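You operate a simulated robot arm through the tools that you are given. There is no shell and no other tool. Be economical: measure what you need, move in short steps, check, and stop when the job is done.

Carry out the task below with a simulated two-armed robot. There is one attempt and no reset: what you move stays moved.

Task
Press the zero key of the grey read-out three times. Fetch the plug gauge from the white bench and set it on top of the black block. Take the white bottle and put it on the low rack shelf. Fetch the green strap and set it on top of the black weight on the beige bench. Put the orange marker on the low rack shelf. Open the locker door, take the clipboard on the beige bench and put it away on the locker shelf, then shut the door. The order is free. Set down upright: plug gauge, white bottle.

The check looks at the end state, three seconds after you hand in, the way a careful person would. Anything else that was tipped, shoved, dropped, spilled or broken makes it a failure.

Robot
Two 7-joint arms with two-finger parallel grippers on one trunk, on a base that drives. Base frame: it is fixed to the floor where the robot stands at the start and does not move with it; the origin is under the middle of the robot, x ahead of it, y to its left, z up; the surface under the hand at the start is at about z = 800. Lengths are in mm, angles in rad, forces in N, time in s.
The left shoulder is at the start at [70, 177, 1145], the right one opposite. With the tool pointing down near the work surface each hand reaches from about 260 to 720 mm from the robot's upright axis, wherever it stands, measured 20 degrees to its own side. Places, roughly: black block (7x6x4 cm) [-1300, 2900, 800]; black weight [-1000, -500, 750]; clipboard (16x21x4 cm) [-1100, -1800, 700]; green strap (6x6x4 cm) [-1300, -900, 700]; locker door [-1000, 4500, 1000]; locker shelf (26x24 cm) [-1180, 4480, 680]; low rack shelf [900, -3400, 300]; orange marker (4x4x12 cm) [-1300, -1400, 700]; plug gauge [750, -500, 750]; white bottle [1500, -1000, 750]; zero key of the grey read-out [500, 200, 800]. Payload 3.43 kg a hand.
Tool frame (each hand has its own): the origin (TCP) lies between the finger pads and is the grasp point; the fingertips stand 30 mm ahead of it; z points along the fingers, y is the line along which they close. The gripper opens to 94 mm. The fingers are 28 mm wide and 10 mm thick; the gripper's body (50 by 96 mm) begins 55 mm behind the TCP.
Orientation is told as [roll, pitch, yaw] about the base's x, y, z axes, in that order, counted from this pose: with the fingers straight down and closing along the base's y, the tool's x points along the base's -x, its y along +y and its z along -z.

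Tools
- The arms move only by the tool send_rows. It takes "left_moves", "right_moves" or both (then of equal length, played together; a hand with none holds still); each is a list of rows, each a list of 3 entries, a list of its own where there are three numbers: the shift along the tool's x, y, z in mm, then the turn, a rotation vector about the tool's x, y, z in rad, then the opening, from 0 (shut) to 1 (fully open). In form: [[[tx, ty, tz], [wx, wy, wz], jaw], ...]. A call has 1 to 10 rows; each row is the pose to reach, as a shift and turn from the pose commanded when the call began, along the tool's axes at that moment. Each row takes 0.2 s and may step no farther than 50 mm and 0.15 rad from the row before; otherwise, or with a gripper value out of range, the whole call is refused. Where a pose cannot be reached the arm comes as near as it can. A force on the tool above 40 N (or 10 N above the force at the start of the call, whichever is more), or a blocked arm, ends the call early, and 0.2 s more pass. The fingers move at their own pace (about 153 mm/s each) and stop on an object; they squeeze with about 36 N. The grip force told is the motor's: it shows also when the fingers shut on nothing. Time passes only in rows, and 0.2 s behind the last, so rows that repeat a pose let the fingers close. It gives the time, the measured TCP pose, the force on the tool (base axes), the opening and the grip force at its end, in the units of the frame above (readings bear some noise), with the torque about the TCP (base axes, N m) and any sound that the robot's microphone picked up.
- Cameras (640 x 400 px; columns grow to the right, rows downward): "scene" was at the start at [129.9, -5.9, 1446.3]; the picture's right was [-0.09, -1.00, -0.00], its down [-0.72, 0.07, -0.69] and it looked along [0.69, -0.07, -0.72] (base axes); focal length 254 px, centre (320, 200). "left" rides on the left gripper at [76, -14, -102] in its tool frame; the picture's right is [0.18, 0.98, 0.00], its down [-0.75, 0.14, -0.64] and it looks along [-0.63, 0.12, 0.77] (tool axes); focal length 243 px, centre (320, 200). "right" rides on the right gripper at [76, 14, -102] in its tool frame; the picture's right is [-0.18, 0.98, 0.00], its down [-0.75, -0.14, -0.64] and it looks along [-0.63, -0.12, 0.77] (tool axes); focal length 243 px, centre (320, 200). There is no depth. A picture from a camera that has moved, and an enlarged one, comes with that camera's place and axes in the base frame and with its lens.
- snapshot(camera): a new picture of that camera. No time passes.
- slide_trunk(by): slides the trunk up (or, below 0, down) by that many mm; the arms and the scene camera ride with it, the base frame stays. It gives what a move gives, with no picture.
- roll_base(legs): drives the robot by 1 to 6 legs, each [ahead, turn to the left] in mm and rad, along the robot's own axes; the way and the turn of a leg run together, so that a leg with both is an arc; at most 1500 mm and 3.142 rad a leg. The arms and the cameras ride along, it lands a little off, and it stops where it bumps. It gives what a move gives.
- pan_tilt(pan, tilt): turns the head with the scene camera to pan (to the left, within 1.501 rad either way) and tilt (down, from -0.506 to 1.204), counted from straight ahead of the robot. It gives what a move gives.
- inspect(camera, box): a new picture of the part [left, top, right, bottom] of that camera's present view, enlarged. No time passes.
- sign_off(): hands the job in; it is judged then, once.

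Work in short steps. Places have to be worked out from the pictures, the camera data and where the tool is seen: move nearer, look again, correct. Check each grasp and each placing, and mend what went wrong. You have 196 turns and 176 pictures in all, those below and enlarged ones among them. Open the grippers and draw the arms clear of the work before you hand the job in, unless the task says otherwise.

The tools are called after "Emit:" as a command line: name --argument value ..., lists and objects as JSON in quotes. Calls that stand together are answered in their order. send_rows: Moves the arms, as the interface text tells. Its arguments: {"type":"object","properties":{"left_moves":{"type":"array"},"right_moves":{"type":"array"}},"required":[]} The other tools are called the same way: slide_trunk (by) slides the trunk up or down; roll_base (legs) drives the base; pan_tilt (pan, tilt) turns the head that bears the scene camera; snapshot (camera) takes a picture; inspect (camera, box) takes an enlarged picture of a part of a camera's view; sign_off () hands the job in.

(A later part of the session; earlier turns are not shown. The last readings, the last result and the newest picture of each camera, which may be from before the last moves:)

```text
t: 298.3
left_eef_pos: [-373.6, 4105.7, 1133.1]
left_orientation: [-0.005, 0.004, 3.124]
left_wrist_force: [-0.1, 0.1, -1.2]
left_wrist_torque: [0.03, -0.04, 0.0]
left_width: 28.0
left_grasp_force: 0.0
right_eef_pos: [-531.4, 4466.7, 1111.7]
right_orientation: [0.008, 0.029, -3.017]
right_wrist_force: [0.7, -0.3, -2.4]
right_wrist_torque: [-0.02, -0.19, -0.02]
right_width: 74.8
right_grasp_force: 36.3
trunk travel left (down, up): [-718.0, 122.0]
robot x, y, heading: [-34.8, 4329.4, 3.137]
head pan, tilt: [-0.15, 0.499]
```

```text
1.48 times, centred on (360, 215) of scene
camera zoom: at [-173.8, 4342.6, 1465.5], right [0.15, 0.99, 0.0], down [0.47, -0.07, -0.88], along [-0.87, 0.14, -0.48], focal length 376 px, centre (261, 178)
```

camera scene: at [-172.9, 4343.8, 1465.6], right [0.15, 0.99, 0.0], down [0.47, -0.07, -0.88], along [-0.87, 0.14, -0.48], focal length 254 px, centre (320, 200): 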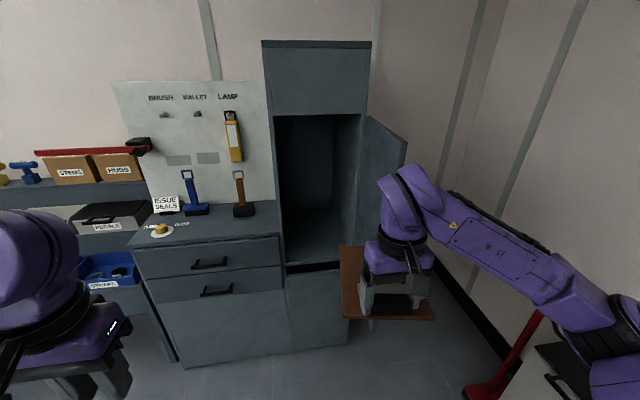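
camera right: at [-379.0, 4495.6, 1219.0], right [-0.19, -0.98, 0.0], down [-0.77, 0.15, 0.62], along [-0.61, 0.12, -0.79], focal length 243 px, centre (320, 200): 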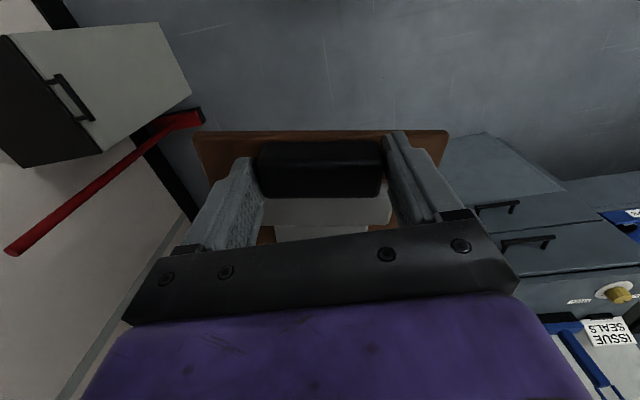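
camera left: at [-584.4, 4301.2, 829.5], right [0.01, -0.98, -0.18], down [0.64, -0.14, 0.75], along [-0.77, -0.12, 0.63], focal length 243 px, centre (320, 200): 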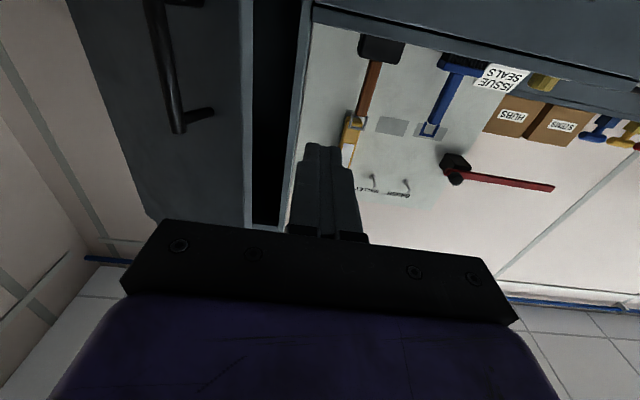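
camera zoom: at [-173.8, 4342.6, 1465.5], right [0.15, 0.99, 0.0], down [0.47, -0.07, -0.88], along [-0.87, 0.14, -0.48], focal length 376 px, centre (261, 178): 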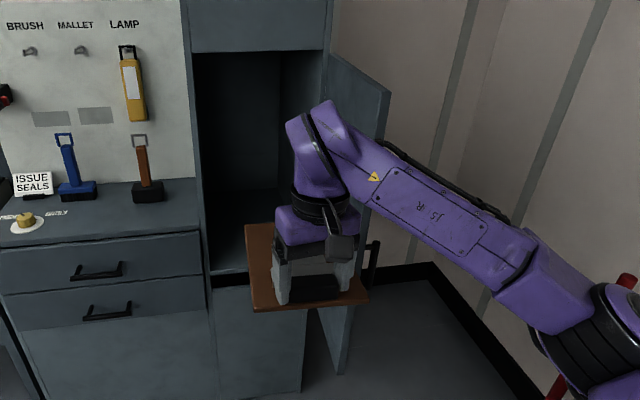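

The board is now centred on the cavity (y ≈ 4476 of 4335–4610). I lower it to shelf-approach height and extend the arm while still outside, so I can then drive it straight in.

Emit:
send_rows --right_moves '[[[-21, -3, 40], [0, 0, -0.01], 0], [[-42, -5, 80], [0, 0, -0.02], 0], [[-64, -8, 120], [0, 0, -0.03], 0], [[-85, -11, 160], [0, 0, -0.04], 0], [[-106, -13, 200], [0, 0, -0.05], 0], [[-128, -16, 240], [0, 0, -0.05], 0], [[-149, -19, 280], [0, 0, -0.05], 0]]'

Emit:
snapshot --camera "scene"

```text
t: 299.9
left_eef_pos: [-372.6, 4105.8, 1131.6]
left_orientation: [-0.005, 0.003, 3.127]
left_wrist_force: [-1.2, -0.9, -0.4]
left_wrist_torque: [0.03, 0.01, 0.01]
left_width: 28.1
left_grasp_force: 0.0
right_eef_pos: [-677.3, 4467.0, 825.8]
right_orientation: [0.009, 0.027, -2.963]
right_wrist_force: [-0.8, 0.2, -2.7]
right_wrist_torque: [0.0, -0.18, 0.02]
right_width: 74.8
right_grasp_force: 36.0
trunk travel left (down, up): [-718.0, 122.0]
robot x, y, heading: [-30.0, 4324.9, 3.135]
head pan, tilt: [-0.15, 0.499]
```

```text
56 pictures are left
camera scene: at [-173.4, 4342.8, 1465.6], right [0.15, 0.99, 0.0], down [0.47, -0.07, -0.88], along [-0.87, 0.14, -0.48], focal length 254 px, centre (320, 200)
```

scene: 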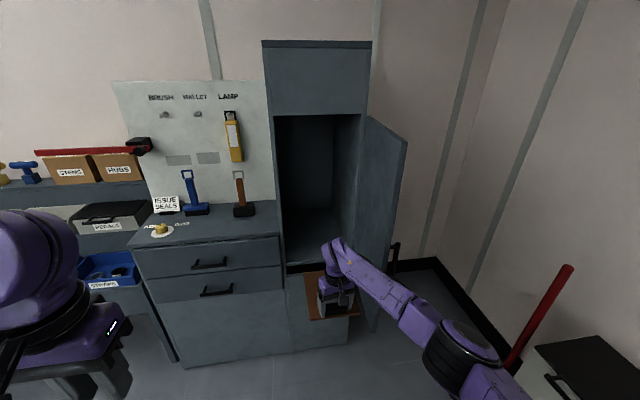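

Board is parallel and centred (y 4399–4559) at z ≈ 780, shelf ~700. I drive straight in 300 mm.

Emit:
roll_base --legs '[[300, 0]]'

Emit:
snapshot --camera "scene"

Emit:
snapshot --camera "right"

```text
t: 301.9
left_eef_pos: [-674.6, 4110.1, 1134.3]
left_orientation: [-0.006, 0.001, 3.121]
left_wrist_force: [0.1, -1.1, -0.3]
left_wrist_torque: [0.0, 0.02, 0.05]
left_width: 28.1
left_grasp_force: 0.0
right_eef_pos: [-976.7, 4473.5, 827.8]
right_orientation: [0.009, 0.024, -2.97]
right_wrist_force: [-0.5, 0.3, -2.6]
right_wrist_torque: [0.01, -0.2, 0.0]
right_width: 74.6
right_grasp_force: 36.1
trunk travel left (down, up): [-718.0, 122.0]
robot x, y, heading: [-333.7, 4328.5, 3.13]
head pan, tilt: [-0.15, 0.499]
```

```text
55 pictures are left
camera scene: at [-472.4, 4346.8, 1466.0], right [0.16, 0.99, 0.0], down [0.47, -0.08, -0.88], along [-0.87, 0.14, -0.48], focal length 254 px, centre (320, 200)
```

scene: 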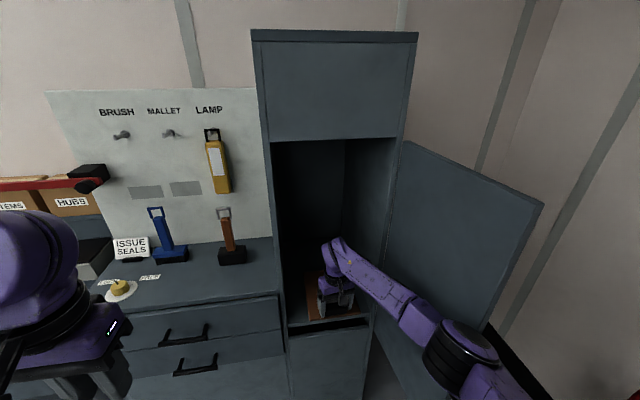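

```text
54 pictures are left
camera right: at [-902.1, 4474.5, 932.9], right [-0.01, -1.0, 0.0], down [-0.78, 0.01, 0.62], along [-0.62, 0.01, -0.78], focal length 243 px, centre (320, 200)
```

right: 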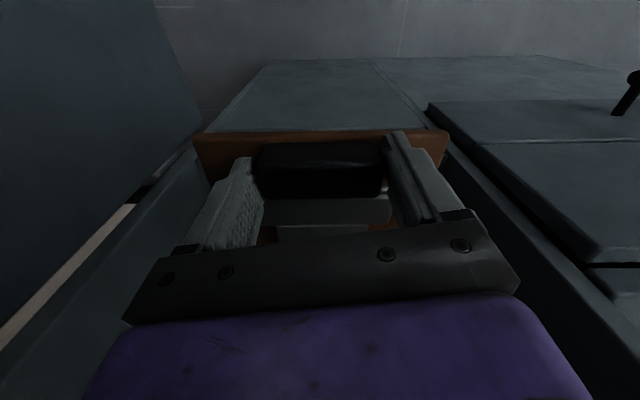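

The board is inside the cavity. I roll another 73 mm so its near edge clears the door plane, then lower.

Emit:
roll_base --legs '[[73, 0]]'

Emit:
send_rows --right_moves '[[[0, 0, 20], [0, 0, 0], 0], [[0, 0, 40], [0, 0, 0], 0], [[0, 0, 52], [0, 0, 0], 0], [[0, 0, 57], [0, 0, 0], 0], [[0, 0, 61], [0, 0, 0], 0], [[0, 0, 65], [0, 0, 0], 0]]'

Emit:
snapshot --camera "scene"

```text
t: 303.0
left_eef_pos: [-744.6, 4111.6, 1134.9]
left_orientation: [-0.003, -0.003, 3.119]
left_wrist_force: [0.0, 0.2, -0.1]
left_wrist_torque: [0.02, 0.03, 0.07]
left_width: 28.2
left_grasp_force: 0.0
right_eef_pos: [-1047.5, 4474.0, 829.4]
right_orientation: [0.008, 0.025, -2.97]
right_wrist_force: [0.0, -0.3, -1.8]
right_wrist_torque: [0.02, -0.17, -0.02]
right_width: 74.6
right_grasp_force: 35.9
trunk travel left (down, up): [-718.0, 122.0]
robot x, y, heading: [-400.5, 4332.4, 3.133]
head pan, tilt: [-0.15, 0.499]
```

```text
t: 304.4
left_eef_pos: [-747.6, 4110.8, 1133.4]
left_orientation: [-0.004, 0.002, 3.12]
left_wrist_force: [0.1, 0.9, 1.0]
left_wrist_torque: [-0.01, -0.02, 0.03]
left_width: 28.0
left_grasp_force: 0.1
right_eef_pos: [-1048.8, 4474.7, 761.7]
right_orientation: [0.01, 0.026, -2.971]
right_wrist_force: [0.5, 0.2, -2.3]
right_wrist_torque: [-0.01, -0.19, -0.01]
right_width: 74.7
right_grasp_force: 35.8
trunk travel left (down, up): [-718.0, 122.0]
robot x, y, heading: [-403.8, 4332.5, 3.131]
head pan, tilt: [-0.15, 0.499]
```

```text
53 pictures are left
camera scene: at [-547.1, 4347.5, 1465.7], right [0.16, 0.99, 0.0], down [0.47, -0.08, -0.88], along [-0.87, 0.14, -0.48], focal length 254 px, centre (320, 200)
```

scene: 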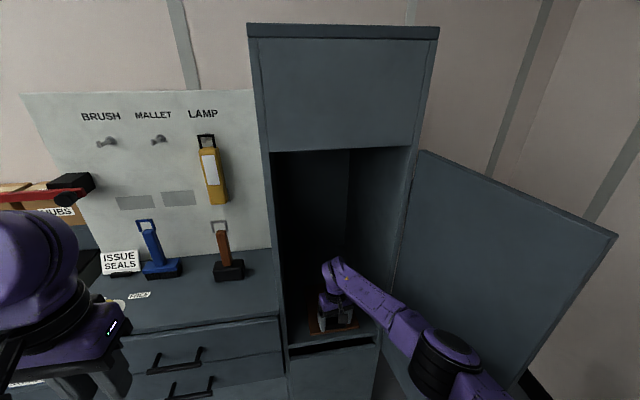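

No contact yet (board bottom ~716). I lower slowly until it touches.

Emit:
send_rows --right_moves '[[[0, 0, 4], [0, 0, 0], 0], [[0, 0, 7], [0, 0, 0], 0], [[0, 0, 10], [0, 0, 0], 0], [[0, 0, 12], [0, 0, 0], 0], [[0, 0, 14], [0, 0, 0], 0], [[0, 0, 16], [0, 0, 0], 0]]'

```text
t: 305.8
left_eef_pos: [-748.0, 4111.1, 1132.9]
left_orientation: [-0.005, 0.002, 3.12]
left_wrist_force: [-0.4, 0.2, 0.0]
left_wrist_torque: [0.01, 0.0, -0.02]
left_width: 28.2
left_grasp_force: 0.2
right_eef_pos: [-1047.0, 4473.4, 746.2]
right_orientation: [0.009, 0.025, -2.97]
right_wrist_force: [-0.5, -0.4, -2.3]
right_wrist_torque: [-0.03, -0.18, -0.03]
right_width: 74.7
right_grasp_force: 36.2
trunk travel left (down, up): [-718.0, 122.0]
robot x, y, heading: [-406.5, 4331.2, 3.126]
head pan, tilt: [-0.15, 0.499]
```

Still free at bottom ~700. Continue.

Emit:
send_rows --right_moves '[[[0, 0, 4], [0, 0, 0], 0], [[0, 0, 7], [0, 0, 0], 0], [[0, 0, 10], [0, 0, 0], 0], [[0, 0, 13], [0, 0, 0], 0], [[0, 0, 16], [0, 0, 0], 0], [[0, 0, 19], [0, 0, 0], 0]]'

Emit:
snapshot --camera "right"

```text
t: 307.2
left_eef_pos: [-747.1, 4109.6, 1134.0]
left_orientation: [-0.006, 0.001, 3.121]
left_wrist_force: [-0.3, -0.3, 0.9]
left_wrist_torque: [-0.03, 0.01, 0.01]
left_width: 28.1
left_grasp_force: 0.2
right_eef_pos: [-1045.7, 4473.9, 728.1]
right_orientation: [0.009, 0.024, -2.97]
right_wrist_force: [-1.6, 1.9, 3.4]
right_wrist_torque: [0.62, 1.22, -0.29]
right_width: 74.2
right_grasp_force: 35.9
trunk travel left (down, up): [-718.0, 122.0]
robot x, y, heading: [-407.1, 4330.0, 3.134]
head pan, tilt: [-0.15, 0.499]
```

```text
52 pictures are left
camera right: at [-971.3, 4474.7, 832.8], right [-0.01, -1.0, 0.0], down [-0.78, 0.01, 0.62], along [-0.62, 0.01, -0.78], focal length 243 px, centre (320, 200)
```

right: 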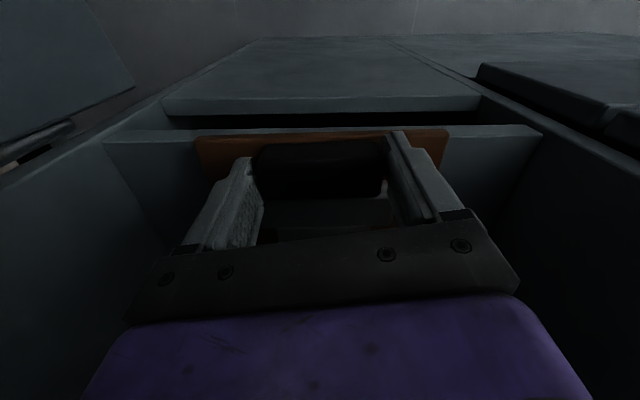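

Touching: far end of the board is on the shelf (~682). I lower 4 mm more and look at the force.

Emit:
send_rows --right_moves '[[[0, 0, 2], [0, 0, 0], 0], [[0, 0, 4], [0, 0, 0], 0], [[0, 0, 4], [0, 0, 0], 0]]'

```text
t: 308.0
left_eef_pos: [-746.8, 4110.9, 1133.9]
left_orientation: [-0.005, 0.001, 3.121]
left_wrist_force: [-0.6, 0.1, 0.1]
left_wrist_torque: [0.02, 0.0, 0.01]
left_width: 28.7
left_grasp_force: 0.0
right_eef_pos: [-1043.6, 4473.0, 724.5]
right_orientation: [0.01, 0.025, -2.969]
right_wrist_force: [-4.6, 1.7, 11.9]
right_wrist_torque: [0.61, 0.56, 0.08]
right_width: 74.4
right_grasp_force: 36.0
trunk travel left (down, up): [-718.0, 122.0]
robot x, y, heading: [-406.3, 4330.7, 3.133]
head pan, tilt: [-0.15, 0.499]
```

Firm contact now. I open the jaw and check, then rise.

Emit:
send_rows --right_moves '[[[0, 0, -1], [0, 0, 0], 1], [[0, 0, -1], [0, 0, 0], 1], [[0, 0, -1], [0, 0, 0], 1], [[0, 0, -10], [0, 0, 0], 1], [[0, 0, -30], [0, 0, 0], 1], [[0, 0, -60], [0, 0, 0], 1]]'

Emit:
snapshot --camera "right"

```text
t: 309.4
left_eef_pos: [-747.4, 4109.8, 1133.5]
left_orientation: [-0.007, 0.001, 3.121]
left_wrist_force: [-0.8, 0.2, 0.0]
left_wrist_torque: [0.02, -0.01, 0.0]
left_width: 28.3
left_grasp_force: 0.0
right_eef_pos: [-1049.4, 4475.1, 783.7]
right_orientation: [0.009, 0.025, -2.97]
right_wrist_force: [0.2, 0.9, -0.6]
right_wrist_torque: [-0.01, 0.04, -0.03]
right_width: 93.7
right_grasp_force: 0.1
trunk travel left (down, up): [-718.0, 122.0]
robot x, y, heading: [-404.2, 4331.8, 3.138]
head pan, tilt: [-0.15, 0.499]
```

```text
51 pictures are left
camera right: at [-975.0, 4476.0, 889.2], right [-0.01, -1.0, 0.0], down [-0.78, 0.01, 0.62], along [-0.62, 0.01, -0.78], focal length 243 px, centre (320, 200)
```

right: 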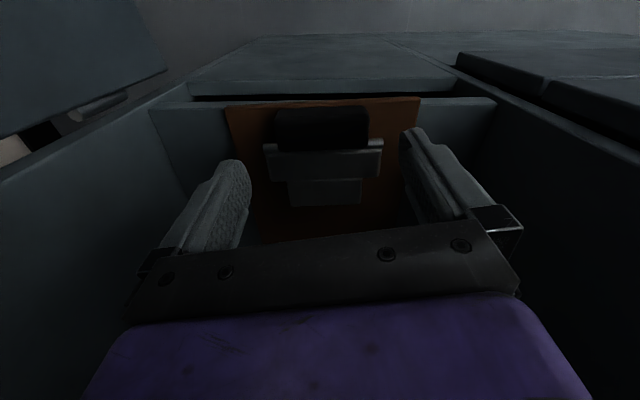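

The clipboard lies flat, with its near edge about flush with the shelf's front. I nudge it ~12 mm deeper with shut fingers against the handle.

Emit:
send_rows --right_moves '[[[44, 8, 0], [0, 0, 0], 0], [[44, 8, 0], [0, 0, 0], 0], [[44, 8, 0], [0, 0, 0], 0], [[44, 8, 30], [0, 0, 0], 0], [[44, 8, 56], [0, 0, 0], 0], [[33, 6, 56], [0, 0, 0], 0], [[21, 4, 56], [0, 0, 0], 0], [[33, 6, 56], [0, 0, 0], 0], [[44, 8, 30], [0, 0, 0], 0], [[44, 8, -10], [0, 0, 0], 0]]'

Emit:
snapshot --camera "right"

```text
t: 311.6
left_eef_pos: [-747.5, 4110.0, 1132.5]
left_orientation: [-0.005, -0.001, 3.121]
left_wrist_force: [-0.3, 0.4, 0.9]
left_wrist_torque: [0.01, 0.01, 0.0]
left_width: 28.3
left_grasp_force: 0.1
right_eef_pos: [-1004.9, 4472.0, 794.3]
right_orientation: [0.009, 0.026, -2.97]
right_wrist_force: [-0.5, 1.2, 0.3]
right_wrist_torque: [0.0, -0.02, 0.05]
right_width: 0.3
right_grasp_force: 33.4
trunk travel left (down, up): [-718.0, 122.0]
robot x, y, heading: [-407.4, 4330.0, 3.13]
head pan, tilt: [-0.15, 0.499]
```

```text
50 pictures are left
camera right: at [-930.5, 4473.3, 899.5], right [-0.01, -1.0, 0.0], down [-0.78, 0.01, 0.62], along [-0.62, 0.01, -0.78], focal length 243 px, centre (320, 200)
```

right: 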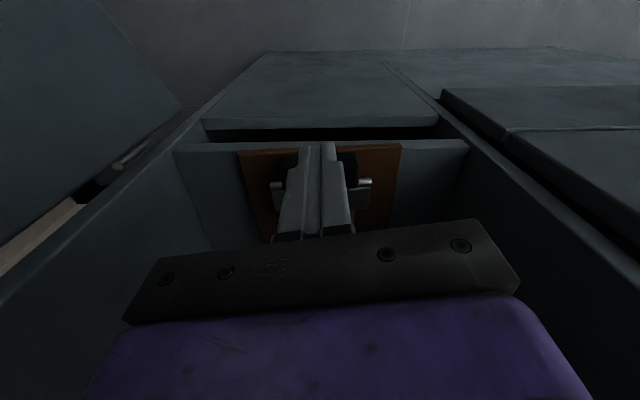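

The board is now fully on the shelf. I back straight out 350 mm.

Emit:
roll_base --legs '[[-350, 0]]'

Emit:
send_rows --right_moves '[[[20, -20, -35], [0, 0, 0], 0], [[40, -40, -70], [0, 0, 0], 0], [[65, -60, -100], [0, 0, 0], 0], [[90, -80, -100], [0, 0, 0], 0], [[120, -100, -100], [0, 0, 0], 0], [[150, -120, -100], [0, 0, 0], 0]]'

Emit:
roll_base --legs '[[0, -0.9], [200, 0], [0, 0.9]]'

Emit:
pan_tilt --pan -0.3 --tilt 0.5

Emit:
snapshot --camera "scene"

```text
t: 313.8
left_eef_pos: [-400.4, 4106.1, 1134.7]
left_orientation: [-0.006, 0.001, 3.125]
left_wrist_force: [-0.1, -0.4, 0.4]
left_wrist_torque: [-0.01, 0.01, 0.0]
left_width: 28.3
left_grasp_force: 0.0
right_eef_pos: [-657.0, 4467.4, 793.8]
right_orientation: [0.009, 0.026, -2.966]
right_wrist_force: [-0.4, 0.8, -0.2]
right_wrist_torque: [0.0, 0.02, 0.04]
right_width: 0.0
right_grasp_force: 32.8
trunk travel left (down, up): [-718.0, 122.0]
robot x, y, heading: [-58.5, 4326.1, 3.134]
head pan, tilt: [-0.15, 0.499]
```

```text
t: 315.2
left_eef_pos: [-397.2, 4107.3, 1134.0]
left_orientation: [-0.004, 0.001, 3.127]
left_wrist_force: [0.6, -0.1, 0.2]
left_wrist_torque: [-0.05, 0.01, 0.02]
left_width: 28.4
left_grasp_force: 0.1
right_eef_pos: [-530.7, 4613.7, 897.4]
right_orientation: [0.01, 0.025, -2.967]
right_wrist_force: [1.3, 0.8, 0.9]
right_wrist_torque: [-0.01, 0.01, -0.02]
right_width: 0.0
right_grasp_force: 33.5
trunk travel left (down, up): [-718.0, 122.0]
robot x, y, heading: [-56.6, 4329.2, 3.136]
head pan, tilt: [-0.15, 0.499]
```

```text
t: 321.5
left_eef_pos: [-523.5, 4264.3, 1133.6]
left_orientation: [-0.006, -0.001, 3.122]
left_wrist_force: [0.3, -0.5, -1.2]
left_wrist_torque: [0.02, 0.0, -0.02]
left_width: 28.2
left_grasp_force: 0.0
right_eef_pos: [-654.0, 4772.0, 898.2]
right_orientation: [0.008, 0.025, -2.974]
right_wrist_force: [0.0, 0.0, -0.4]
right_wrist_torque: [0.01, -0.03, 0.03]
right_width: 0.0
right_grasp_force: 33.0
trunk travel left (down, up): [-718.0, 122.0]
robot x, y, heading: [-178.5, 4484.3, 3.129]
head pan, tilt: [-0.15, 0.499]
```

```text
t: 322.2
left_eef_pos: [-523.3, 4264.8, 1132.5]
left_orientation: [-0.007, -0.001, 3.122]
left_wrist_force: [0.5, 0.2, 1.2]
left_wrist_torque: [0.0, 0.0, 0.0]
left_width: 28.5
left_grasp_force: 0.0
right_eef_pos: [-653.4, 4773.0, 896.5]
right_orientation: [0.009, 0.024, -2.972]
right_wrist_force: [-0.3, -0.1, -1.0]
right_wrist_torque: [-0.01, 0.02, -0.03]
right_width: 0.1
right_grasp_force: 33.0
trunk travel left (down, up): [-718.0, 122.0]
robot x, y, heading: [-183.5, 4481.8, 3.129]
head pan, tilt: [-0.3, 0.499]
```

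```text
49 pictures are left
camera scene: at [-318.2, 4514.7, 1465.8], right [0.31, 0.95, 0.0], down [0.46, -0.15, -0.88], along [-0.84, 0.27, -0.48], focal length 254 px, centre (320, 200)
```

scene: 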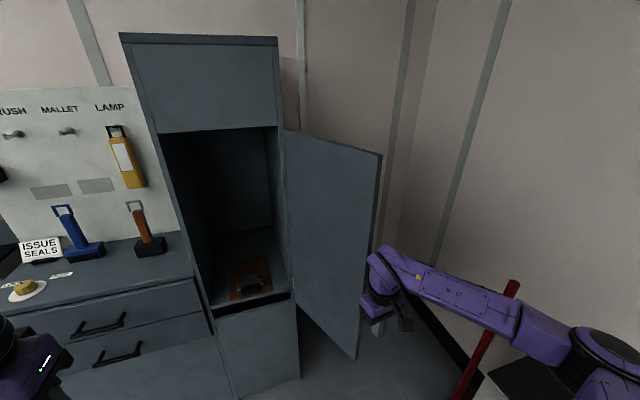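

The clipboard sits well inside. To shut the door (now ~119°) I take the right hand round behind its edge from the +y side.

Emit:
send_rows --right_moves '[[[8, -47, 0], [0, 0, 0], 0], [[16, -94, 0], [0, 0, 0], 0], [[-20, -100, 0], [0, 0, 0], 0], [[-56, -106, 0], [0, 0, 0], 0], [[-92, -112, 0], [0, 0, 0], 0]]'

Emit:
snapshot --camera "scene"

```text
t: 323.4
left_eef_pos: [-524.5, 4266.1, 1133.5]
left_orientation: [-0.006, 0.001, 3.12]
left_wrist_force: [-0.3, 0.1, -0.2]
left_wrist_torque: [-0.02, 0.02, 0.0]
left_width: 28.1
left_grasp_force: 0.0
right_eef_pos: [-762.3, 4868.4, 892.0]
right_orientation: [0.009, 0.027, -2.973]
right_wrist_force: [-0.7, -0.4, 1.3]
right_wrist_torque: [-0.02, -0.01, 0.03]
right_width: 0.0
right_grasp_force: 33.0
trunk travel left (down, up): [-718.0, 122.0]
robot x, y, heading: [-183.4, 4486.6, 3.125]
head pan, tilt: [-0.3, 0.499]
```

```text
48 pictures are left
camera scene: at [-319.7, 4514.3, 1465.7], right [0.31, 0.95, 0.0], down [0.46, -0.15, -0.88], along [-0.83, 0.27, -0.48], focal length 254 px, centre (320, 200)
```

scene: 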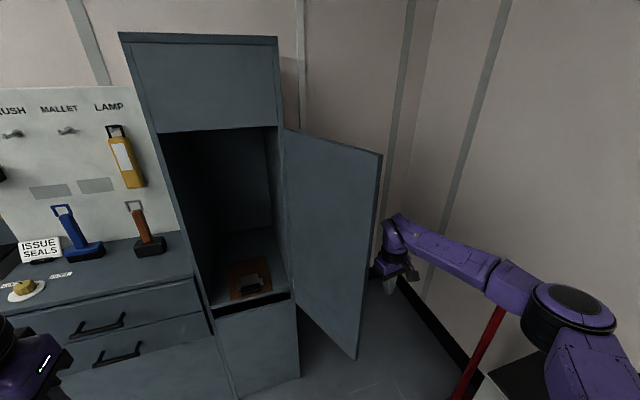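

I raise the hand above the bar handle's height and sweep it in −y along the door's arc to push it toward closing.

Emit:
send_rows --right_moves '[[[0, 0, -47], [0, 0, 0], 0], [[0, 0, -94], [0, 0, 0], 0], [[0, 0, -140], [0, 0, 0], 0], [[-11, 46, -140], [0, 0, 0], 0], [[-19, 90, -140], [0, 0, 0], 0], [[-21, 137, -140], [0, 0, 0], 0], [[-19, 183, -140], [0, 0, 0], 0], [[-19, 229, -140], [0, 0, 0], 0], [[-27, 275, -140], [0, 0, 0], 0], [[-42, 319, -140], [0, 0, 0], 0]]'

Emit:
snapshot --camera "scene"

```text
t: 325.6
left_eef_pos: [-523.3, 4262.7, 1132.8]
left_orientation: [-0.006, 0.0, 3.12]
left_wrist_force: [0.1, -1.1, -0.5]
left_wrist_torque: [0.0, 0.03, 0.0]
left_width: 28.2
left_grasp_force: 0.0
right_eef_pos: [-755.3, 4541.6, 1035.5]
right_orientation: [0.006, 0.029, -2.972]
right_wrist_force: [0.0, 0.2, -0.5]
right_wrist_torque: [0.02, 0.02, 0.02]
right_width: 0.0
right_grasp_force: 32.6
trunk travel left (down, up): [-718.0, 122.0]
robot x, y, heading: [-186.0, 4488.5, 3.131]
head pan, tilt: [-0.3, 0.499]
```

```text
47 pictures are left
camera scene: at [-318.8, 4511.4, 1465.8], right [0.31, 0.95, 0.0], down [0.46, -0.14, -0.88], along [-0.84, 0.27, -0.48], focal length 254 px, centre (320, 200)
```

scene: 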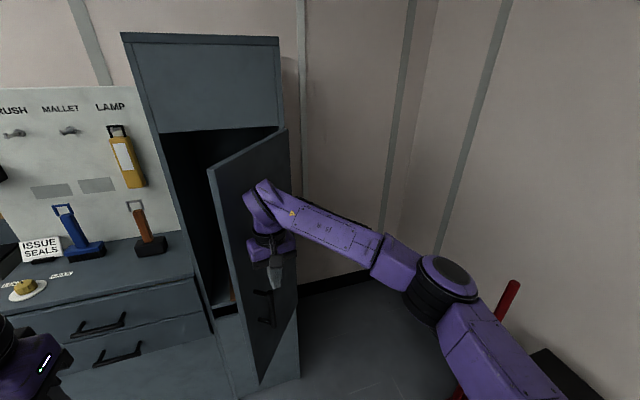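

The door is at about 45°. I continue the push along the arc.

Emit:
send_rows --right_moves '[[[-28, 38, 0], [0, 0, 0], 0], [[-58, 71, 0], [0, 0, 0], 0], [[-93, 98, 0], [0, 0, 0], 0], [[-131, 117, 0], [0, 0, 0], 0]]'

Emit:
snapshot --camera "scene"

```text
t: 326.6
left_eef_pos: [-523.4, 4263.4, 1132.6]
left_orientation: [-0.007, 0.001, 3.118]
left_wrist_force: [-0.9, -0.2, -0.7]
left_wrist_torque: [0.04, 0.03, -0.01]
left_width: 28.3
left_grasp_force: 0.1
right_eef_pos: [-799.0, 4454.0, 1037.2]
right_orientation: [0.007, 0.026, -2.97]
right_wrist_force: [0.1, -0.5, -0.6]
right_wrist_torque: [0.04, -0.01, -0.03]
right_width: 0.1
right_grasp_force: 33.0
right hand out of reach, approached as far as the arm can: row 3, 4
trunk travel left (down, up): [-718.0, 122.0]
robot x, y, heading: [-178.4, 4487.6, 3.133]
head pan, tilt: [-0.3, 0.499]
```

```text
46 pictures are left
camera scene: at [-317.8, 4512.1, 1465.9], right [0.31, 0.95, 0.0], down [0.46, -0.14, -0.88], along [-0.84, 0.27, -0.48], focal length 254 px, centre (320, 200)
```

scene: 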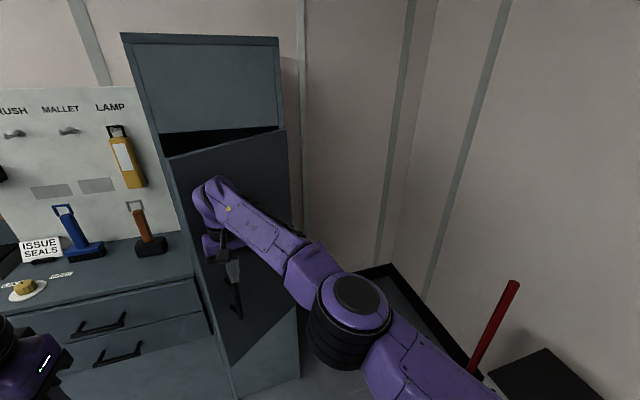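

The door is nearly shut. With the hand in place I drive slowly ahead to press it closed.

Emit:
roll_base --legs '[[120, 0]]'

Emit:
roll_base --legs '[[30, 0]]'

Emit:
snapshot --camera "scene"

```text
t: 327.8
left_eef_pos: [-642.0, 4264.7, 1133.2]
left_orientation: [-0.006, 0.0, 3.122]
left_wrist_force: [-0.5, -0.7, -0.1]
left_wrist_torque: [0.03, 0.03, 0.0]
left_width: 28.0
left_grasp_force: 0.1
right_eef_pos: [-919.4, 4456.5, 1037.0]
right_orientation: [0.008, 0.026, -2.972]
right_wrist_force: [0.7, 0.3, 0.5]
right_wrist_torque: [-0.02, 0.01, -0.01]
right_width: 0.0
right_grasp_force: 32.6
trunk travel left (down, up): [-718.0, 122.0]
robot x, y, heading: [-302.3, 4485.3, 3.136]
head pan, tilt: [-0.3, 0.499]
```

```text
t: 328.6
left_eef_pos: [-668.5, 4265.7, 1135.5]
left_orientation: [-0.006, -0.002, 3.121]
left_wrist_force: [-0.5, 0.5, 0.2]
left_wrist_torque: [0.01, 0.02, -0.02]
left_width: 28.1
left_grasp_force: 0.0
right_eef_pos: [-947.2, 4455.5, 1039.2]
right_orientation: [0.008, 0.022, -2.968]
right_wrist_force: [0.3, -0.1, 0.6]
right_wrist_torque: [-0.01, 0.01, -0.03]
right_width: 0.0
right_grasp_force: 32.8
trunk travel left (down, up): [-718.0, 122.0]
robot x, y, heading: [-333.3, 4486.8, 3.132]
head pan, tilt: [-0.3, 0.499]
```

```text
45 pictures are left
camera scene: at [-463.9, 4516.2, 1466.4], right [0.3, 0.95, 0.0], down [0.45, -0.15, -0.88], along [-0.84, 0.27, -0.48], focal length 254 px, centre (320, 200)
```

scene: 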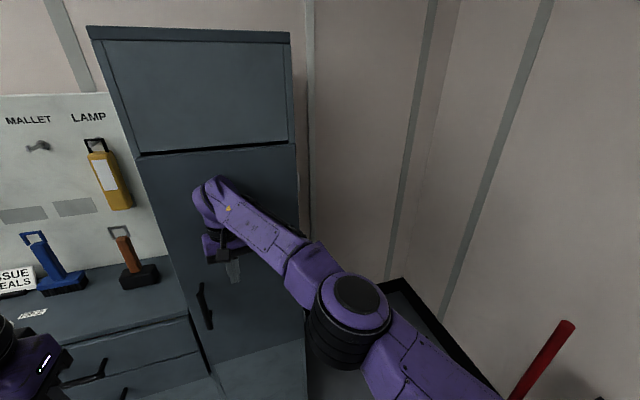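

It looks shut; I press a further 30 mm to be sure it seats.

Emit:
roll_base --legs '[[30, 0]]'

Emit:
inspect --camera "scene" --box '[80, 100, 320, 380]'

```text
t: 329.5
left_eef_pos: [-691.3, 4267.8, 1135.8]
left_orientation: [-0.004, -0.004, 3.12]
left_wrist_force: [0.1, 0.3, 0.8]
left_wrist_torque: [0.0, 0.04, -0.02]
left_width: 28.1
left_grasp_force: 0.1
right_eef_pos: [-963.5, 4454.4, 1039.8]
right_orientation: [0.019, 0.035, -2.976]
right_wrist_force: [16.5, 3.5, 2.5]
right_wrist_torque: [-0.3, 1.61, -0.3]
right_width: 0.2
right_grasp_force: 33.2
trunk travel left (down, up): [-718.0, 122.0]
robot x, y, heading: [-348.9, 4484.3, 3.129]
head pan, tilt: [-0.3, 0.499]
stopped in leg 1: the force on the tool passed its limit at 127 N (the readings are from after the stop); the commanded pose is now the measured one
```

```text
1.43 times, centred on (200, 240) of scene
camera zoom: at [-485.2, 4517.7, 1466.3], right [0.31, 0.95, 0.0], down [0.45, -0.15, -0.88], along [-0.84, 0.27, -0.48], focal length 362 px, centre (491, 143)
```

zoom: 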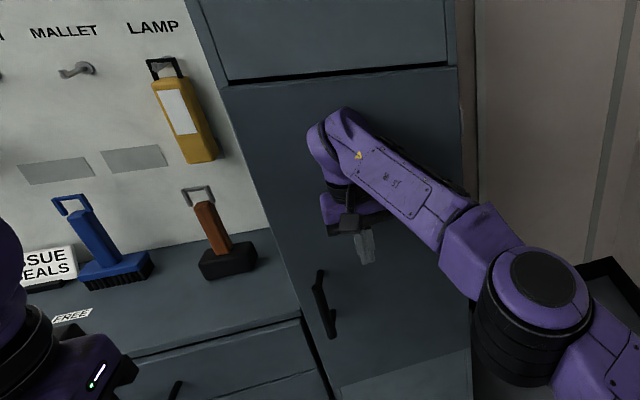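

The door is shut firmly. I back off and draw the right hand into the carry pose.

Emit:
roll_base --legs '[[-300, 0]]'

Emit:
send_rows --right_moves '[[[35, -20, -10], [0, 0, 0], 0.5], [[70, -40, -20], [0, 0, 0], 0.5], [[105, -60, -30], [0, 0, 0], 0.5], [[140, -80, -45], [0, 0, 0], 0.5], [[170, -105, -60], [0, 0, 0], 0.5], [[190, -130, -75], [0, 0, 0], 0.5]]'

Emit:
inspect --camera "scene" --box '[80, 60, 380, 360]'

Emit:
roll_base --legs '[[0, 1.583], [1500, 0], [1500, 0]]'

```text
t: 331.6
left_eef_pos: [-395.1, 4261.4, 1134.0]
left_orientation: [-0.005, -0.002, 3.123]
left_wrist_force: [-0.4, -0.5, 1.2]
left_wrist_torque: [0.04, 0.0, 0.03]
left_width: 28.3
left_grasp_force: 0.1
right_eef_pos: [-666.6, 4450.0, 1037.0]
right_orientation: [0.015, 0.038, -2.976]
right_wrist_force: [0.4, -0.5, -0.9]
right_wrist_torque: [-0.02, -0.03, 0.02]
right_width: 0.0
right_grasp_force: 33.6
trunk travel left (down, up): [-718.0, 122.0]
robot x, y, heading: [-51.4, 4486.0, 3.132]
head pan, tilt: [-0.3, 0.499]
```

```text
t: 333.0
left_eef_pos: [-393.2, 4265.1, 1134.7]
left_orientation: [-0.003, 0.0, 3.125]
left_wrist_force: [-0.2, 0.3, 0.1]
left_wrist_torque: [-0.01, 0.03, 0.06]
left_width: 28.1
left_grasp_force: 0.1
right_eef_pos: [-501.9, 4613.3, 1117.0]
right_orientation: [0.017, 0.039, -2.975]
right_wrist_force: [0.4, -0.4, -0.2]
right_wrist_torque: [-0.03, 0.02, 0.02]
right_width: 47.2
right_grasp_force: 0.1
trunk travel left (down, up): [-718.0, 122.0]
robot x, y, heading: [-50.3, 4481.6, 3.133]
head pan, tilt: [-0.3, 0.499]
```

```text
1.33 times, centred on (230, 210) of scene
camera zoom: at [-188.7, 4515.0, 1465.8], right [0.3, 0.95, 0.0], down [0.46, -0.15, -0.88], along [-0.84, 0.27, -0.48], focal length 338 px, centre (440, 187)
```

zoom: 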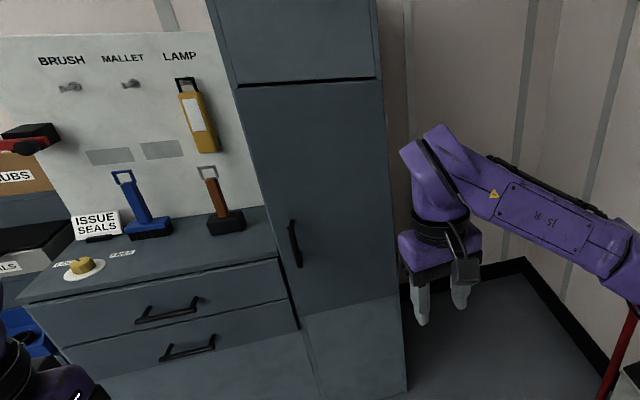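

```text
t: 351.0
left_eef_pos: [196.6, 1202.0, 1133.8]
left_orientation: [-0.003, -0.001, -1.559]
left_wrist_force: [-1.1, 1.0, -0.5]
left_wrist_torque: [-0.01, -0.04, -0.02]
left_width: 28.1
left_grasp_force: 0.1
right_eef_pos: [-148.9, 1080.8, 1117.0]
right_orientation: [0.015, 0.036, -1.375]
right_wrist_force: [0.4, -1.4, -0.5]
right_wrist_torque: [0.0, -0.04, 0.03]
right_width: 47.0
right_grasp_force: 0.1
trunk travel left (down, up): [-718.0, 122.0]
robot x, y, heading: [-36.1, 1536.3, -1.55]
head pan, tilt: [-0.3, 0.499]
```

The door is shut. I run on toward the beige bench for the orange marker.

Emit:
roll_base --legs '[[0, -0.164], [1500, 0], [1500, 0], [40, 0], [0, -1.428]]'

Emit:
pan_tilt --pan -0.1 --tilt 0.7

Emit:
snapshot --camera "scene"

```text
t: 370.1
left_eef_pos: [-775.7, -1715.6, 1133.7]
left_orientation: [-0.006, 0.0, -3.102]
left_wrist_force: [-0.1, -0.4, -0.3]
left_wrist_torque: [0.0, 0.04, 0.03]
left_width: 28.3
left_grasp_force: 0.0
right_eef_pos: [-905.0, -1372.5, 1117.6]
right_orientation: [0.015, 0.038, -2.917]
right_wrist_force: [-0.3, 0.8, -1.4]
right_wrist_torque: [0.01, -0.02, -0.02]
right_width: 47.1
right_grasp_force: 0.1
trunk travel left (down, up): [-718.0, 122.0]
robot x, y, heading: [-448.1, -1477.5, -3.091]
head pan, tilt: [-0.3, 0.499]
```

```text
t: 370.8
left_eef_pos: [-775.7, -1716.1, 1133.3]
left_orientation: [-0.006, 0.002, -3.102]
left_wrist_force: [0.3, 1.0, -1.3]
left_wrist_torque: [-0.03, 0.04, 0.04]
left_width: 28.1
left_grasp_force: 0.0
right_eef_pos: [-904.5, -1373.4, 1118.6]
right_orientation: [0.016, 0.039, -2.916]
right_wrist_force: [0.5, -0.1, 0.1]
right_wrist_torque: [-0.01, 0.01, 0.03]
right_width: 47.1
right_grasp_force: 0.0
trunk travel left (down, up): [-718.0, 122.0]
robot x, y, heading: [-447.6, -1473.8, -3.094]
head pan, tilt: [-0.099, 0.7]
```

```text
42 pictures are left
camera scene: at [-582.9, -1471.4, 1448.1], right [0.05, 1.0, 0.0], down [0.64, -0.03, -0.77], along [-0.76, 0.04, -0.64], focal length 254 px, centre (320, 200)
```

scene: 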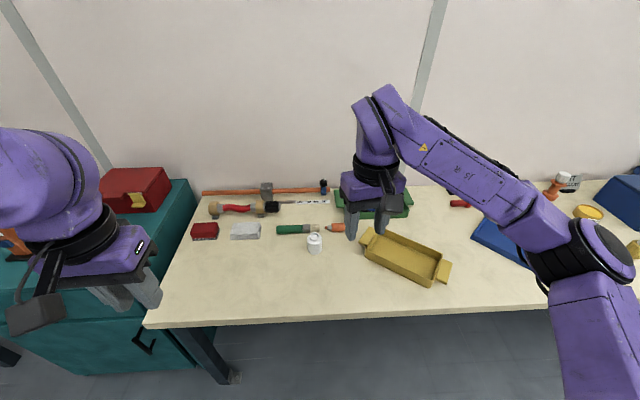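

The marker is at about (−1257, −1346), lying along y. I roll ahead 140 and lower the trunk 110 for reach.

Emit:
roll_base --legs '[[140, -0.04]]'

Emit:
slide_trunk --by -110

Emit:
snapshot --camera "right"

```text
t: 372.1
left_eef_pos: [-925.9, -1707.3, 1134.8]
left_orientation: [-0.006, -0.002, -3.139]
left_wrist_force: [-0.3, -0.3, 0.9]
left_wrist_torque: [-0.01, 0.0, 0.03]
left_width: 28.2
left_grasp_force: 0.1
right_eef_pos: [-1042.1, -1359.2, 1118.5]
right_orientation: [0.016, 0.034, -2.955]
right_wrist_force: [0.1, -0.2, -0.8]
right_wrist_torque: [0.02, 0.0, 0.02]
right_width: 47.1
right_grasp_force: 0.1
trunk travel left (down, up): [-718.0, 122.0]
robot x, y, heading: [-589.0, -1480.0, -3.125]
head pan, tilt: [-0.099, 0.7]
```

```text
t: 373.5
left_eef_pos: [-925.3, -1706.2, 1024.3]
left_orientation: [-0.005, 0.0, -3.14]
left_wrist_force: [-0.1, 0.0, -0.1]
left_wrist_torque: [-0.02, -0.01, 0.0]
left_width: 28.1
left_grasp_force: 0.1
right_eef_pos: [-1042.8, -1359.2, 1007.9]
right_orientation: [0.015, 0.038, -2.957]
right_wrist_force: [0.6, 0.4, -0.3]
right_wrist_torque: [0.02, -0.02, 0.02]
right_width: 46.6
right_grasp_force: 0.0
trunk travel left (down, up): [-608.0, 232.0]
robot x, y, heading: [-585.4, -1481.3, -3.132]
head pan, tilt: [-0.099, 0.7]
```

```text
41 pictures are left
camera right: at [-969.1, -1357.0, 1114.0], right [0.0, -1.0, 0.01], down [-0.79, 0.0, 0.61], along [-0.61, -0.01, -0.79], focal length 243 px, centre (320, 200)
```

right: 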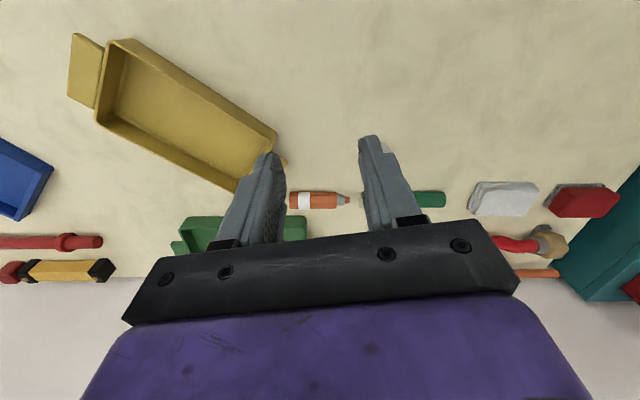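

Marker body centre reads (−1258, −1353). I move above it, turning the right hand a quarter turn so the jaws close along x.

Emit:
send_rows --right_moves '[[[-21, -5, 15], [0, 0, -0.139], 0.8], [[-42, -9, 30], [0, 0, -0.277], 0.8], [[-63, -14, 45], [0, 0, -0.416], 0.8], [[-84, -18, 60], [0, 0, -0.554], 0.8], [[-105, -23, 75], [0, 0, -0.693], 0.8], [[-126, -27, 90], [0, 0, -0.832], 0.8], [[-147, -32, 105], [0, 0, -0.97], 0.8], [[-168, -36, 120], [0, 0, -1.109], 0.8], [[-189, -41, 135], [0, 0, -1.247], 0.8], [[-210, -45, 148], [0, 0, -1.386], 0.8]]'

Emit:
snapshot --camera "right"

```text
t: 375.7
left_eef_pos: [-926.0, -1707.6, 1022.6]
left_orientation: [-0.009, 0.001, -3.141]
left_wrist_force: [0.6, -0.9, -0.1]
left_wrist_torque: [0.01, -0.01, 0.0]
left_width: 28.0
left_grasp_force: 0.1
right_eef_pos: [-1251.1, -1355.1, 849.7]
right_orientation: [0.039, -0.007, -1.567]
right_wrist_force: [0.2, 0.7, -1.2]
right_wrist_torque: [0.0, 0.01, -0.01]
right_width: 75.2
right_grasp_force: 0.0
trunk travel left (down, up): [-608.0, 232.0]
robot x, y, heading: [-587.7, -1479.7, -3.131]
head pan, tilt: [-0.099, 0.7]
```

```text
40 pictures are left
camera right: at [-1242.5, -1277.4, 953.1], right [0.98, -0.18, 0.04], down [-0.16, -0.75, 0.64], along [-0.09, -0.64, -0.77], focal length 243 px, centre (320, 200)
```

right: 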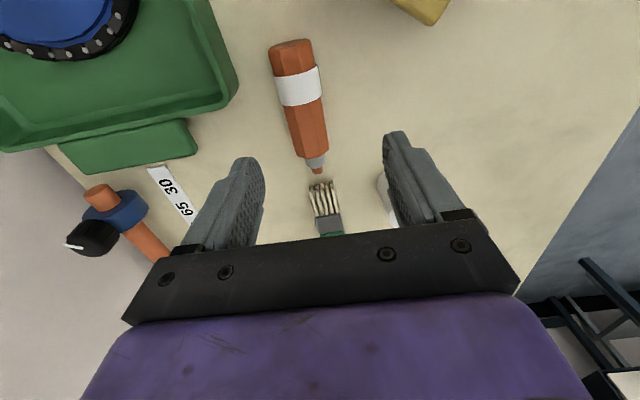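

Body centre is about (−1262, −1345). I shift 11 mm in x, narrow the jaws to 56 mm to miss the green tray, descend to TCP 755 and close.

Emit:
send_rows --right_moves '[[[-1, -11, 30], [0, -0.039, 0], 0.6], [[-1, -11, 60], [0, -0.039, 0], 0.6], [[-1, -11, 82], [0, -0.039, 0], 0.6], [[-1, -11, 95], [0, -0.039, 0], 0.6], [[-1, -11, 95], [0, -0.039, 0], 0], [[-1, -11, 95], [0, -0.039, 0], 0], [[-1, -11, 95], [0, -0.039, 0], 0]]'

Emit:
snapshot --camera "right"

```text
t: 377.3
left_eef_pos: [-925.6, -1706.6, 1023.4]
left_orientation: [-0.006, 0.0, -3.141]
left_wrist_force: [-1.4, 0.5, -0.9]
left_wrist_torque: [-0.01, -0.03, -0.05]
left_width: 28.2
left_grasp_force: 0.1
right_eef_pos: [-1258.0, -1358.2, 755.3]
right_orientation: [0.041, -0.046, -1.571]
right_wrist_force: [0.1, -0.1, -0.5]
right_wrist_torque: [0.04, 0.0, 0.0]
right_width: 32.2
right_grasp_force: 35.9
trunk travel left (down, up): [-608.0, 232.0]
robot x, y, heading: [-586.8, -1476.9, -3.126]
head pan, tilt: [-0.099, 0.7]
```

```text
39 pictures are left
camera right: at [-1248.3, -1275.7, 855.9], right [0.98, -0.18, 0.05], down [-0.17, -0.72, 0.67], along [-0.09, -0.67, -0.74], focal length 243 px, centre (320, 200)
```

right: 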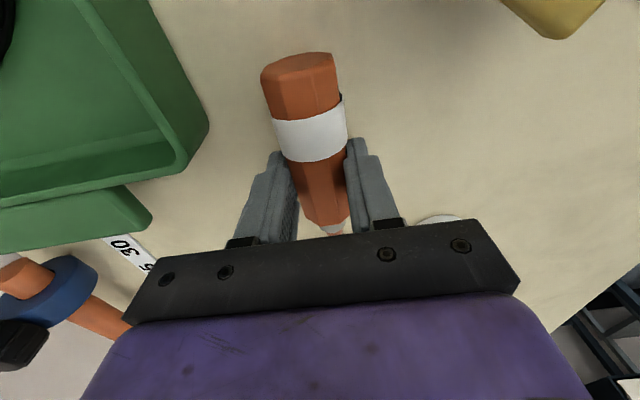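

Marker gripped (32 mm). Lift and turn the wrist home.

Emit:
send_rows --right_moves '[[[0, 0, -30], [0, 0, 0], 0], [[0, 0, -75], [0, 0, 0], 0], [[0, 0, -120], [0, 0, 0], 0], [[0, 0, -165], [0, 0, 0.05], 0], [[0, 20, -205], [0, 0, 0.17], 0], [[0, 50, -235], [0, 0, 0.3], 0], [[5, 85, -250], [0, 0, 0.44], 0], [[10, 120, -260], [0, 0, 0.58], 0], [[15, 155, -265], [0, 0, 0.72], 0], [[20, 190, -265], [0, 0, 0.86], 0]]'

Emit:
send_rows --right_moves '[[[0, 5, 0], [0, 0, 0.13], 0], [[5, 10, 0], [0, 0, 0.26], 0], [[10, 15, 0], [0, 0, 0.39], 0], [[15, 20, 0], [0, 0, 0.52], 0]]'

Emit:
slide_trunk --by 110

Emit:
roll_base --legs '[[-300, 0], [0, 1.57]]'

Emit:
pan_tilt --pan 1.0 --tilt 0.35

Emit:
snapshot --camera "scene"

```text
t: 379.5
left_eef_pos: [-925.1, -1704.7, 1023.8]
left_orientation: [-0.007, -0.001, -3.139]
left_wrist_force: [-0.4, 0.3, 0.1]
left_wrist_torque: [0.0, 0.01, 0.01]
left_width: 28.3
left_grasp_force: 0.1
right_eef_pos: [-1076.7, -1324.1, 1028.5]
right_orientation: [0.062, -0.001, -2.433]
right_wrist_force: [0.8, 0.7, -0.3]
right_wrist_torque: [-0.02, 0.02, -0.02]
right_width: 31.9
right_grasp_force: 36.2
trunk travel left (down, up): [-608.0, 232.0]
robot x, y, heading: [-591.2, -1482.1, -3.132]
head pan, tilt: [-0.099, 0.7]
```

```text
t: 380.5
left_eef_pos: [-925.3, -1707.0, 1024.3]
left_orientation: [-0.005, 0.0, -3.14]
left_wrist_force: [-1.0, 0.4, 0.2]
left_wrist_torque: [0.01, 0.0, -0.03]
left_width: 28.1
left_grasp_force: 0.0
right_eef_pos: [-1055.6, -1328.6, 1028.8]
right_orientation: [0.056, 0.031, -2.955]
right_wrist_force: [0.0, -0.4, -0.9]
right_wrist_torque: [0.01, 0.01, 0.01]
right_width: 32.1
right_grasp_force: 35.6
trunk travel left (down, up): [-608.0, 232.0]
robot x, y, heading: [-589.6, -1477.9, -3.136]
head pan, tilt: [-0.099, 0.7]
```

```text
t: 382.0
left_eef_pos: [-926.6, -1706.6, 1133.3]
left_orientation: [-0.005, 0.0, -3.139]
left_wrist_force: [0.2, -0.5, 0.4]
left_wrist_torque: [0.03, 0.03, 0.0]
left_width: 28.2
left_grasp_force: 0.0
right_eef_pos: [-1055.0, -1329.6, 1136.9]
right_orientation: [0.055, 0.03, -2.949]
right_wrist_force: [-0.1, 0.3, -0.9]
right_wrist_torque: [0.04, 0.03, 0.01]
right_width: 32.0
right_grasp_force: 36.1
trunk travel left (down, up): [-718.0, 122.0]
robot x, y, heading: [-589.6, -1480.2, -3.136]
head pan, tilt: [-0.099, 0.7]
```

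```text
t: 387.8
left_eef_pos: [-65.9, -1812.6, 1133.7]
left_orientation: [-0.006, 0.001, -1.569]
left_wrist_force: [-0.2, -0.8, -0.9]
left_wrist_torque: [-0.06, 0.0, -0.02]
left_width: 28.4
left_grasp_force: 0.1
right_eef_pos: [-443.9, -1940.8, 1138.9]
right_orientation: [0.054, 0.032, -1.379]
right_wrist_force: [-0.7, 1.3, -0.2]
right_wrist_torque: [-0.01, -0.02, 0.02]
right_width: 31.8
right_grasp_force: 35.8
trunk travel left (down, up): [-718.0, 122.0]
robot x, y, heading: [-293.8, -1477.6, -1.561]
head pan, tilt: [-0.099, 0.7]
```

```text
t: 389.1
left_eef_pos: [-67.1, -1811.6, 1132.9]
left_orientation: [-0.005, -0.001, -1.569]
left_wrist_force: [0.4, 0.2, 0.0]
left_wrist_torque: [-0.03, -0.02, 0.0]
left_width: 28.3
left_grasp_force: 0.0
right_eef_pos: [-444.4, -1940.8, 1138.1]
right_orientation: [0.055, 0.031, -1.377]
right_wrist_force: [0.4, -0.2, -0.9]
right_wrist_torque: [-0.01, 0.01, 0.01]
right_width: 31.8
right_grasp_force: 36.0
trunk travel left (down, up): [-718.0, 122.0]
robot x, y, heading: [-295.1, -1477.5, -1.561]
head pan, tilt: [1.0, 0.351]
```

```text
38 pictures are left
camera scene: at [-215.0, -1573.7, 1479.5], right [-0.53, -0.85, 0.0], down [-0.29, 0.18, -0.94], along [0.8, -0.5, -0.34], focal length 254 px, centre (320, 200)
```

scene: 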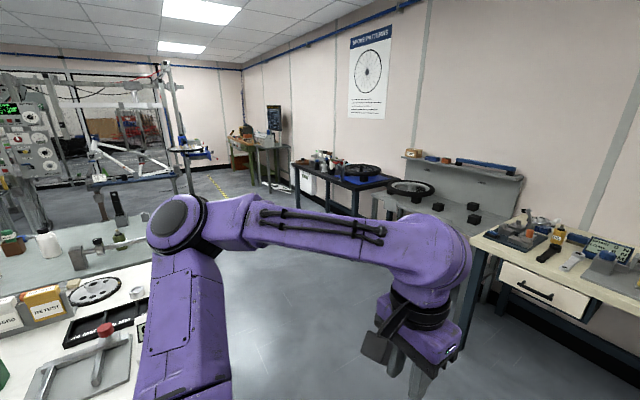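

The floor is open toward both the bottle's bench and the rack. I enlarge the rack and the bottle's bench to plan.

Emit:
inspect --camera "scene" --box '[360, 140, 540, 260]'

Emit:
inspect --camera "scene" --box '[0, 180, 200, 310]'

```text
3.33 times, centred on (450, 200) of scene
camera zoom: at [-215.0, -1573.7, 1479.5], right [-0.53, -0.85, 0.0], down [-0.29, 0.18, -0.94], along [0.8, -0.5, -0.34], focal length 845 px, centre (-113, 200)
```

zoom: 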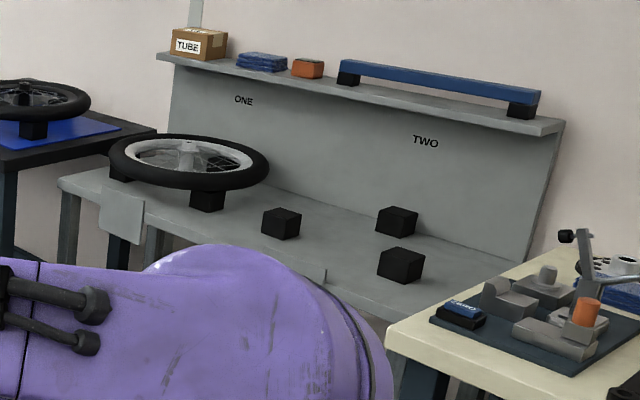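

```text
3.08 times, centred on (100, 245) of scene
camera zoom: at [-215.0, -1573.7, 1479.5], right [-0.53, -0.85, 0.0], down [-0.29, 0.18, -0.94], along [0.8, -0.5, -0.34], focal length 780 px, centre (997, 62)
```

zoom: 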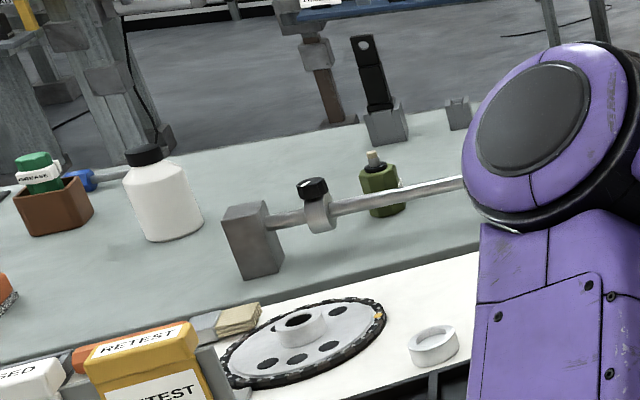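

The rack's low shelf lies under its work surface, so a level (forward-pointing) hand is needed there; the bottle base is at about (1376, −1036, 802). I drive round the white bench's end to (1590, −1850) and face +y.

Emit:
roll_base --legs '[[400, 0], [0, 1.561], [1500, 0], [390, 0], [0, 1.571]]'

Emit:
pan_tilt --pan 0.15 --tilt 0.6

Emit:
snapshot --camera "scene"

```text
t: 408.4
left_eef_pos: [1353.7, -1537.6, 1133.9]
left_orientation: [-0.006, 0.0, 1.595]
left_wrist_force: [0.4, -0.2, -0.4]
left_wrist_torque: [0.0, -0.02, 0.0]
left_width: 28.6
left_grasp_force: 0.1
right_eef_pos: [1727.5, -1400.0, 1137.6]
right_orientation: [0.053, 0.03, 1.785]
right_wrist_force: [-0.9, 0.1, -1.1]
right_wrist_torque: [-0.01, 0.02, 0.01]
right_width: 31.9
right_grasp_force: 35.6
trunk travel left (down, up): [-718.0, 122.0]
robot x, y, heading: [1587.1, -1870.3, 1.607]
head pan, tilt: [1.0, 0.351]
```

```text
t: 409.5
left_eef_pos: [1353.3, -1537.4, 1133.8]
left_orientation: [-0.006, 0.0, 1.595]
left_wrist_force: [0.2, 0.1, 0.3]
left_wrist_torque: [0.0, 0.01, 0.0]
left_width: 28.0
left_grasp_force: 0.0
right_eef_pos: [1727.1, -1400.7, 1137.8]
right_orientation: [0.054, 0.032, 1.786]
right_wrist_force: [0.2, 0.7, -0.1]
right_wrist_torque: [-0.02, -0.01, 0.0]
right_width: 32.0
right_grasp_force: 35.9
trunk travel left (down, up): [-718.0, 122.0]
robot x, y, heading: [1588.4, -1867.6, 1.599]
head pan, tilt: [0.15, 0.6]
```

```text
35 pictures are left
camera scene: at [1570.5, -1730.5, 1456.7], right [0.98, 0.18, 0.0], down [0.1, -0.56, -0.83], along [-0.15, 0.81, -0.56], focal length 254 px, centre (320, 200)
```

scene: 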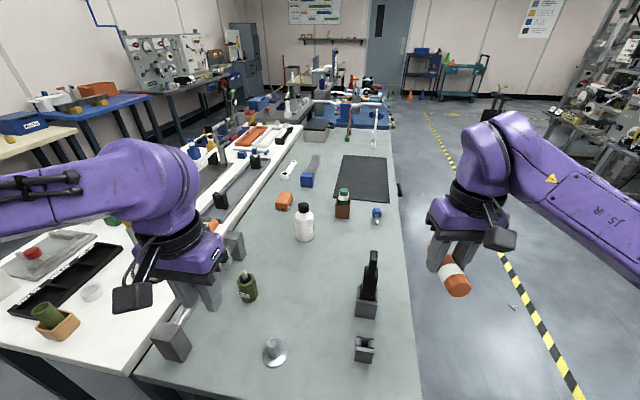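

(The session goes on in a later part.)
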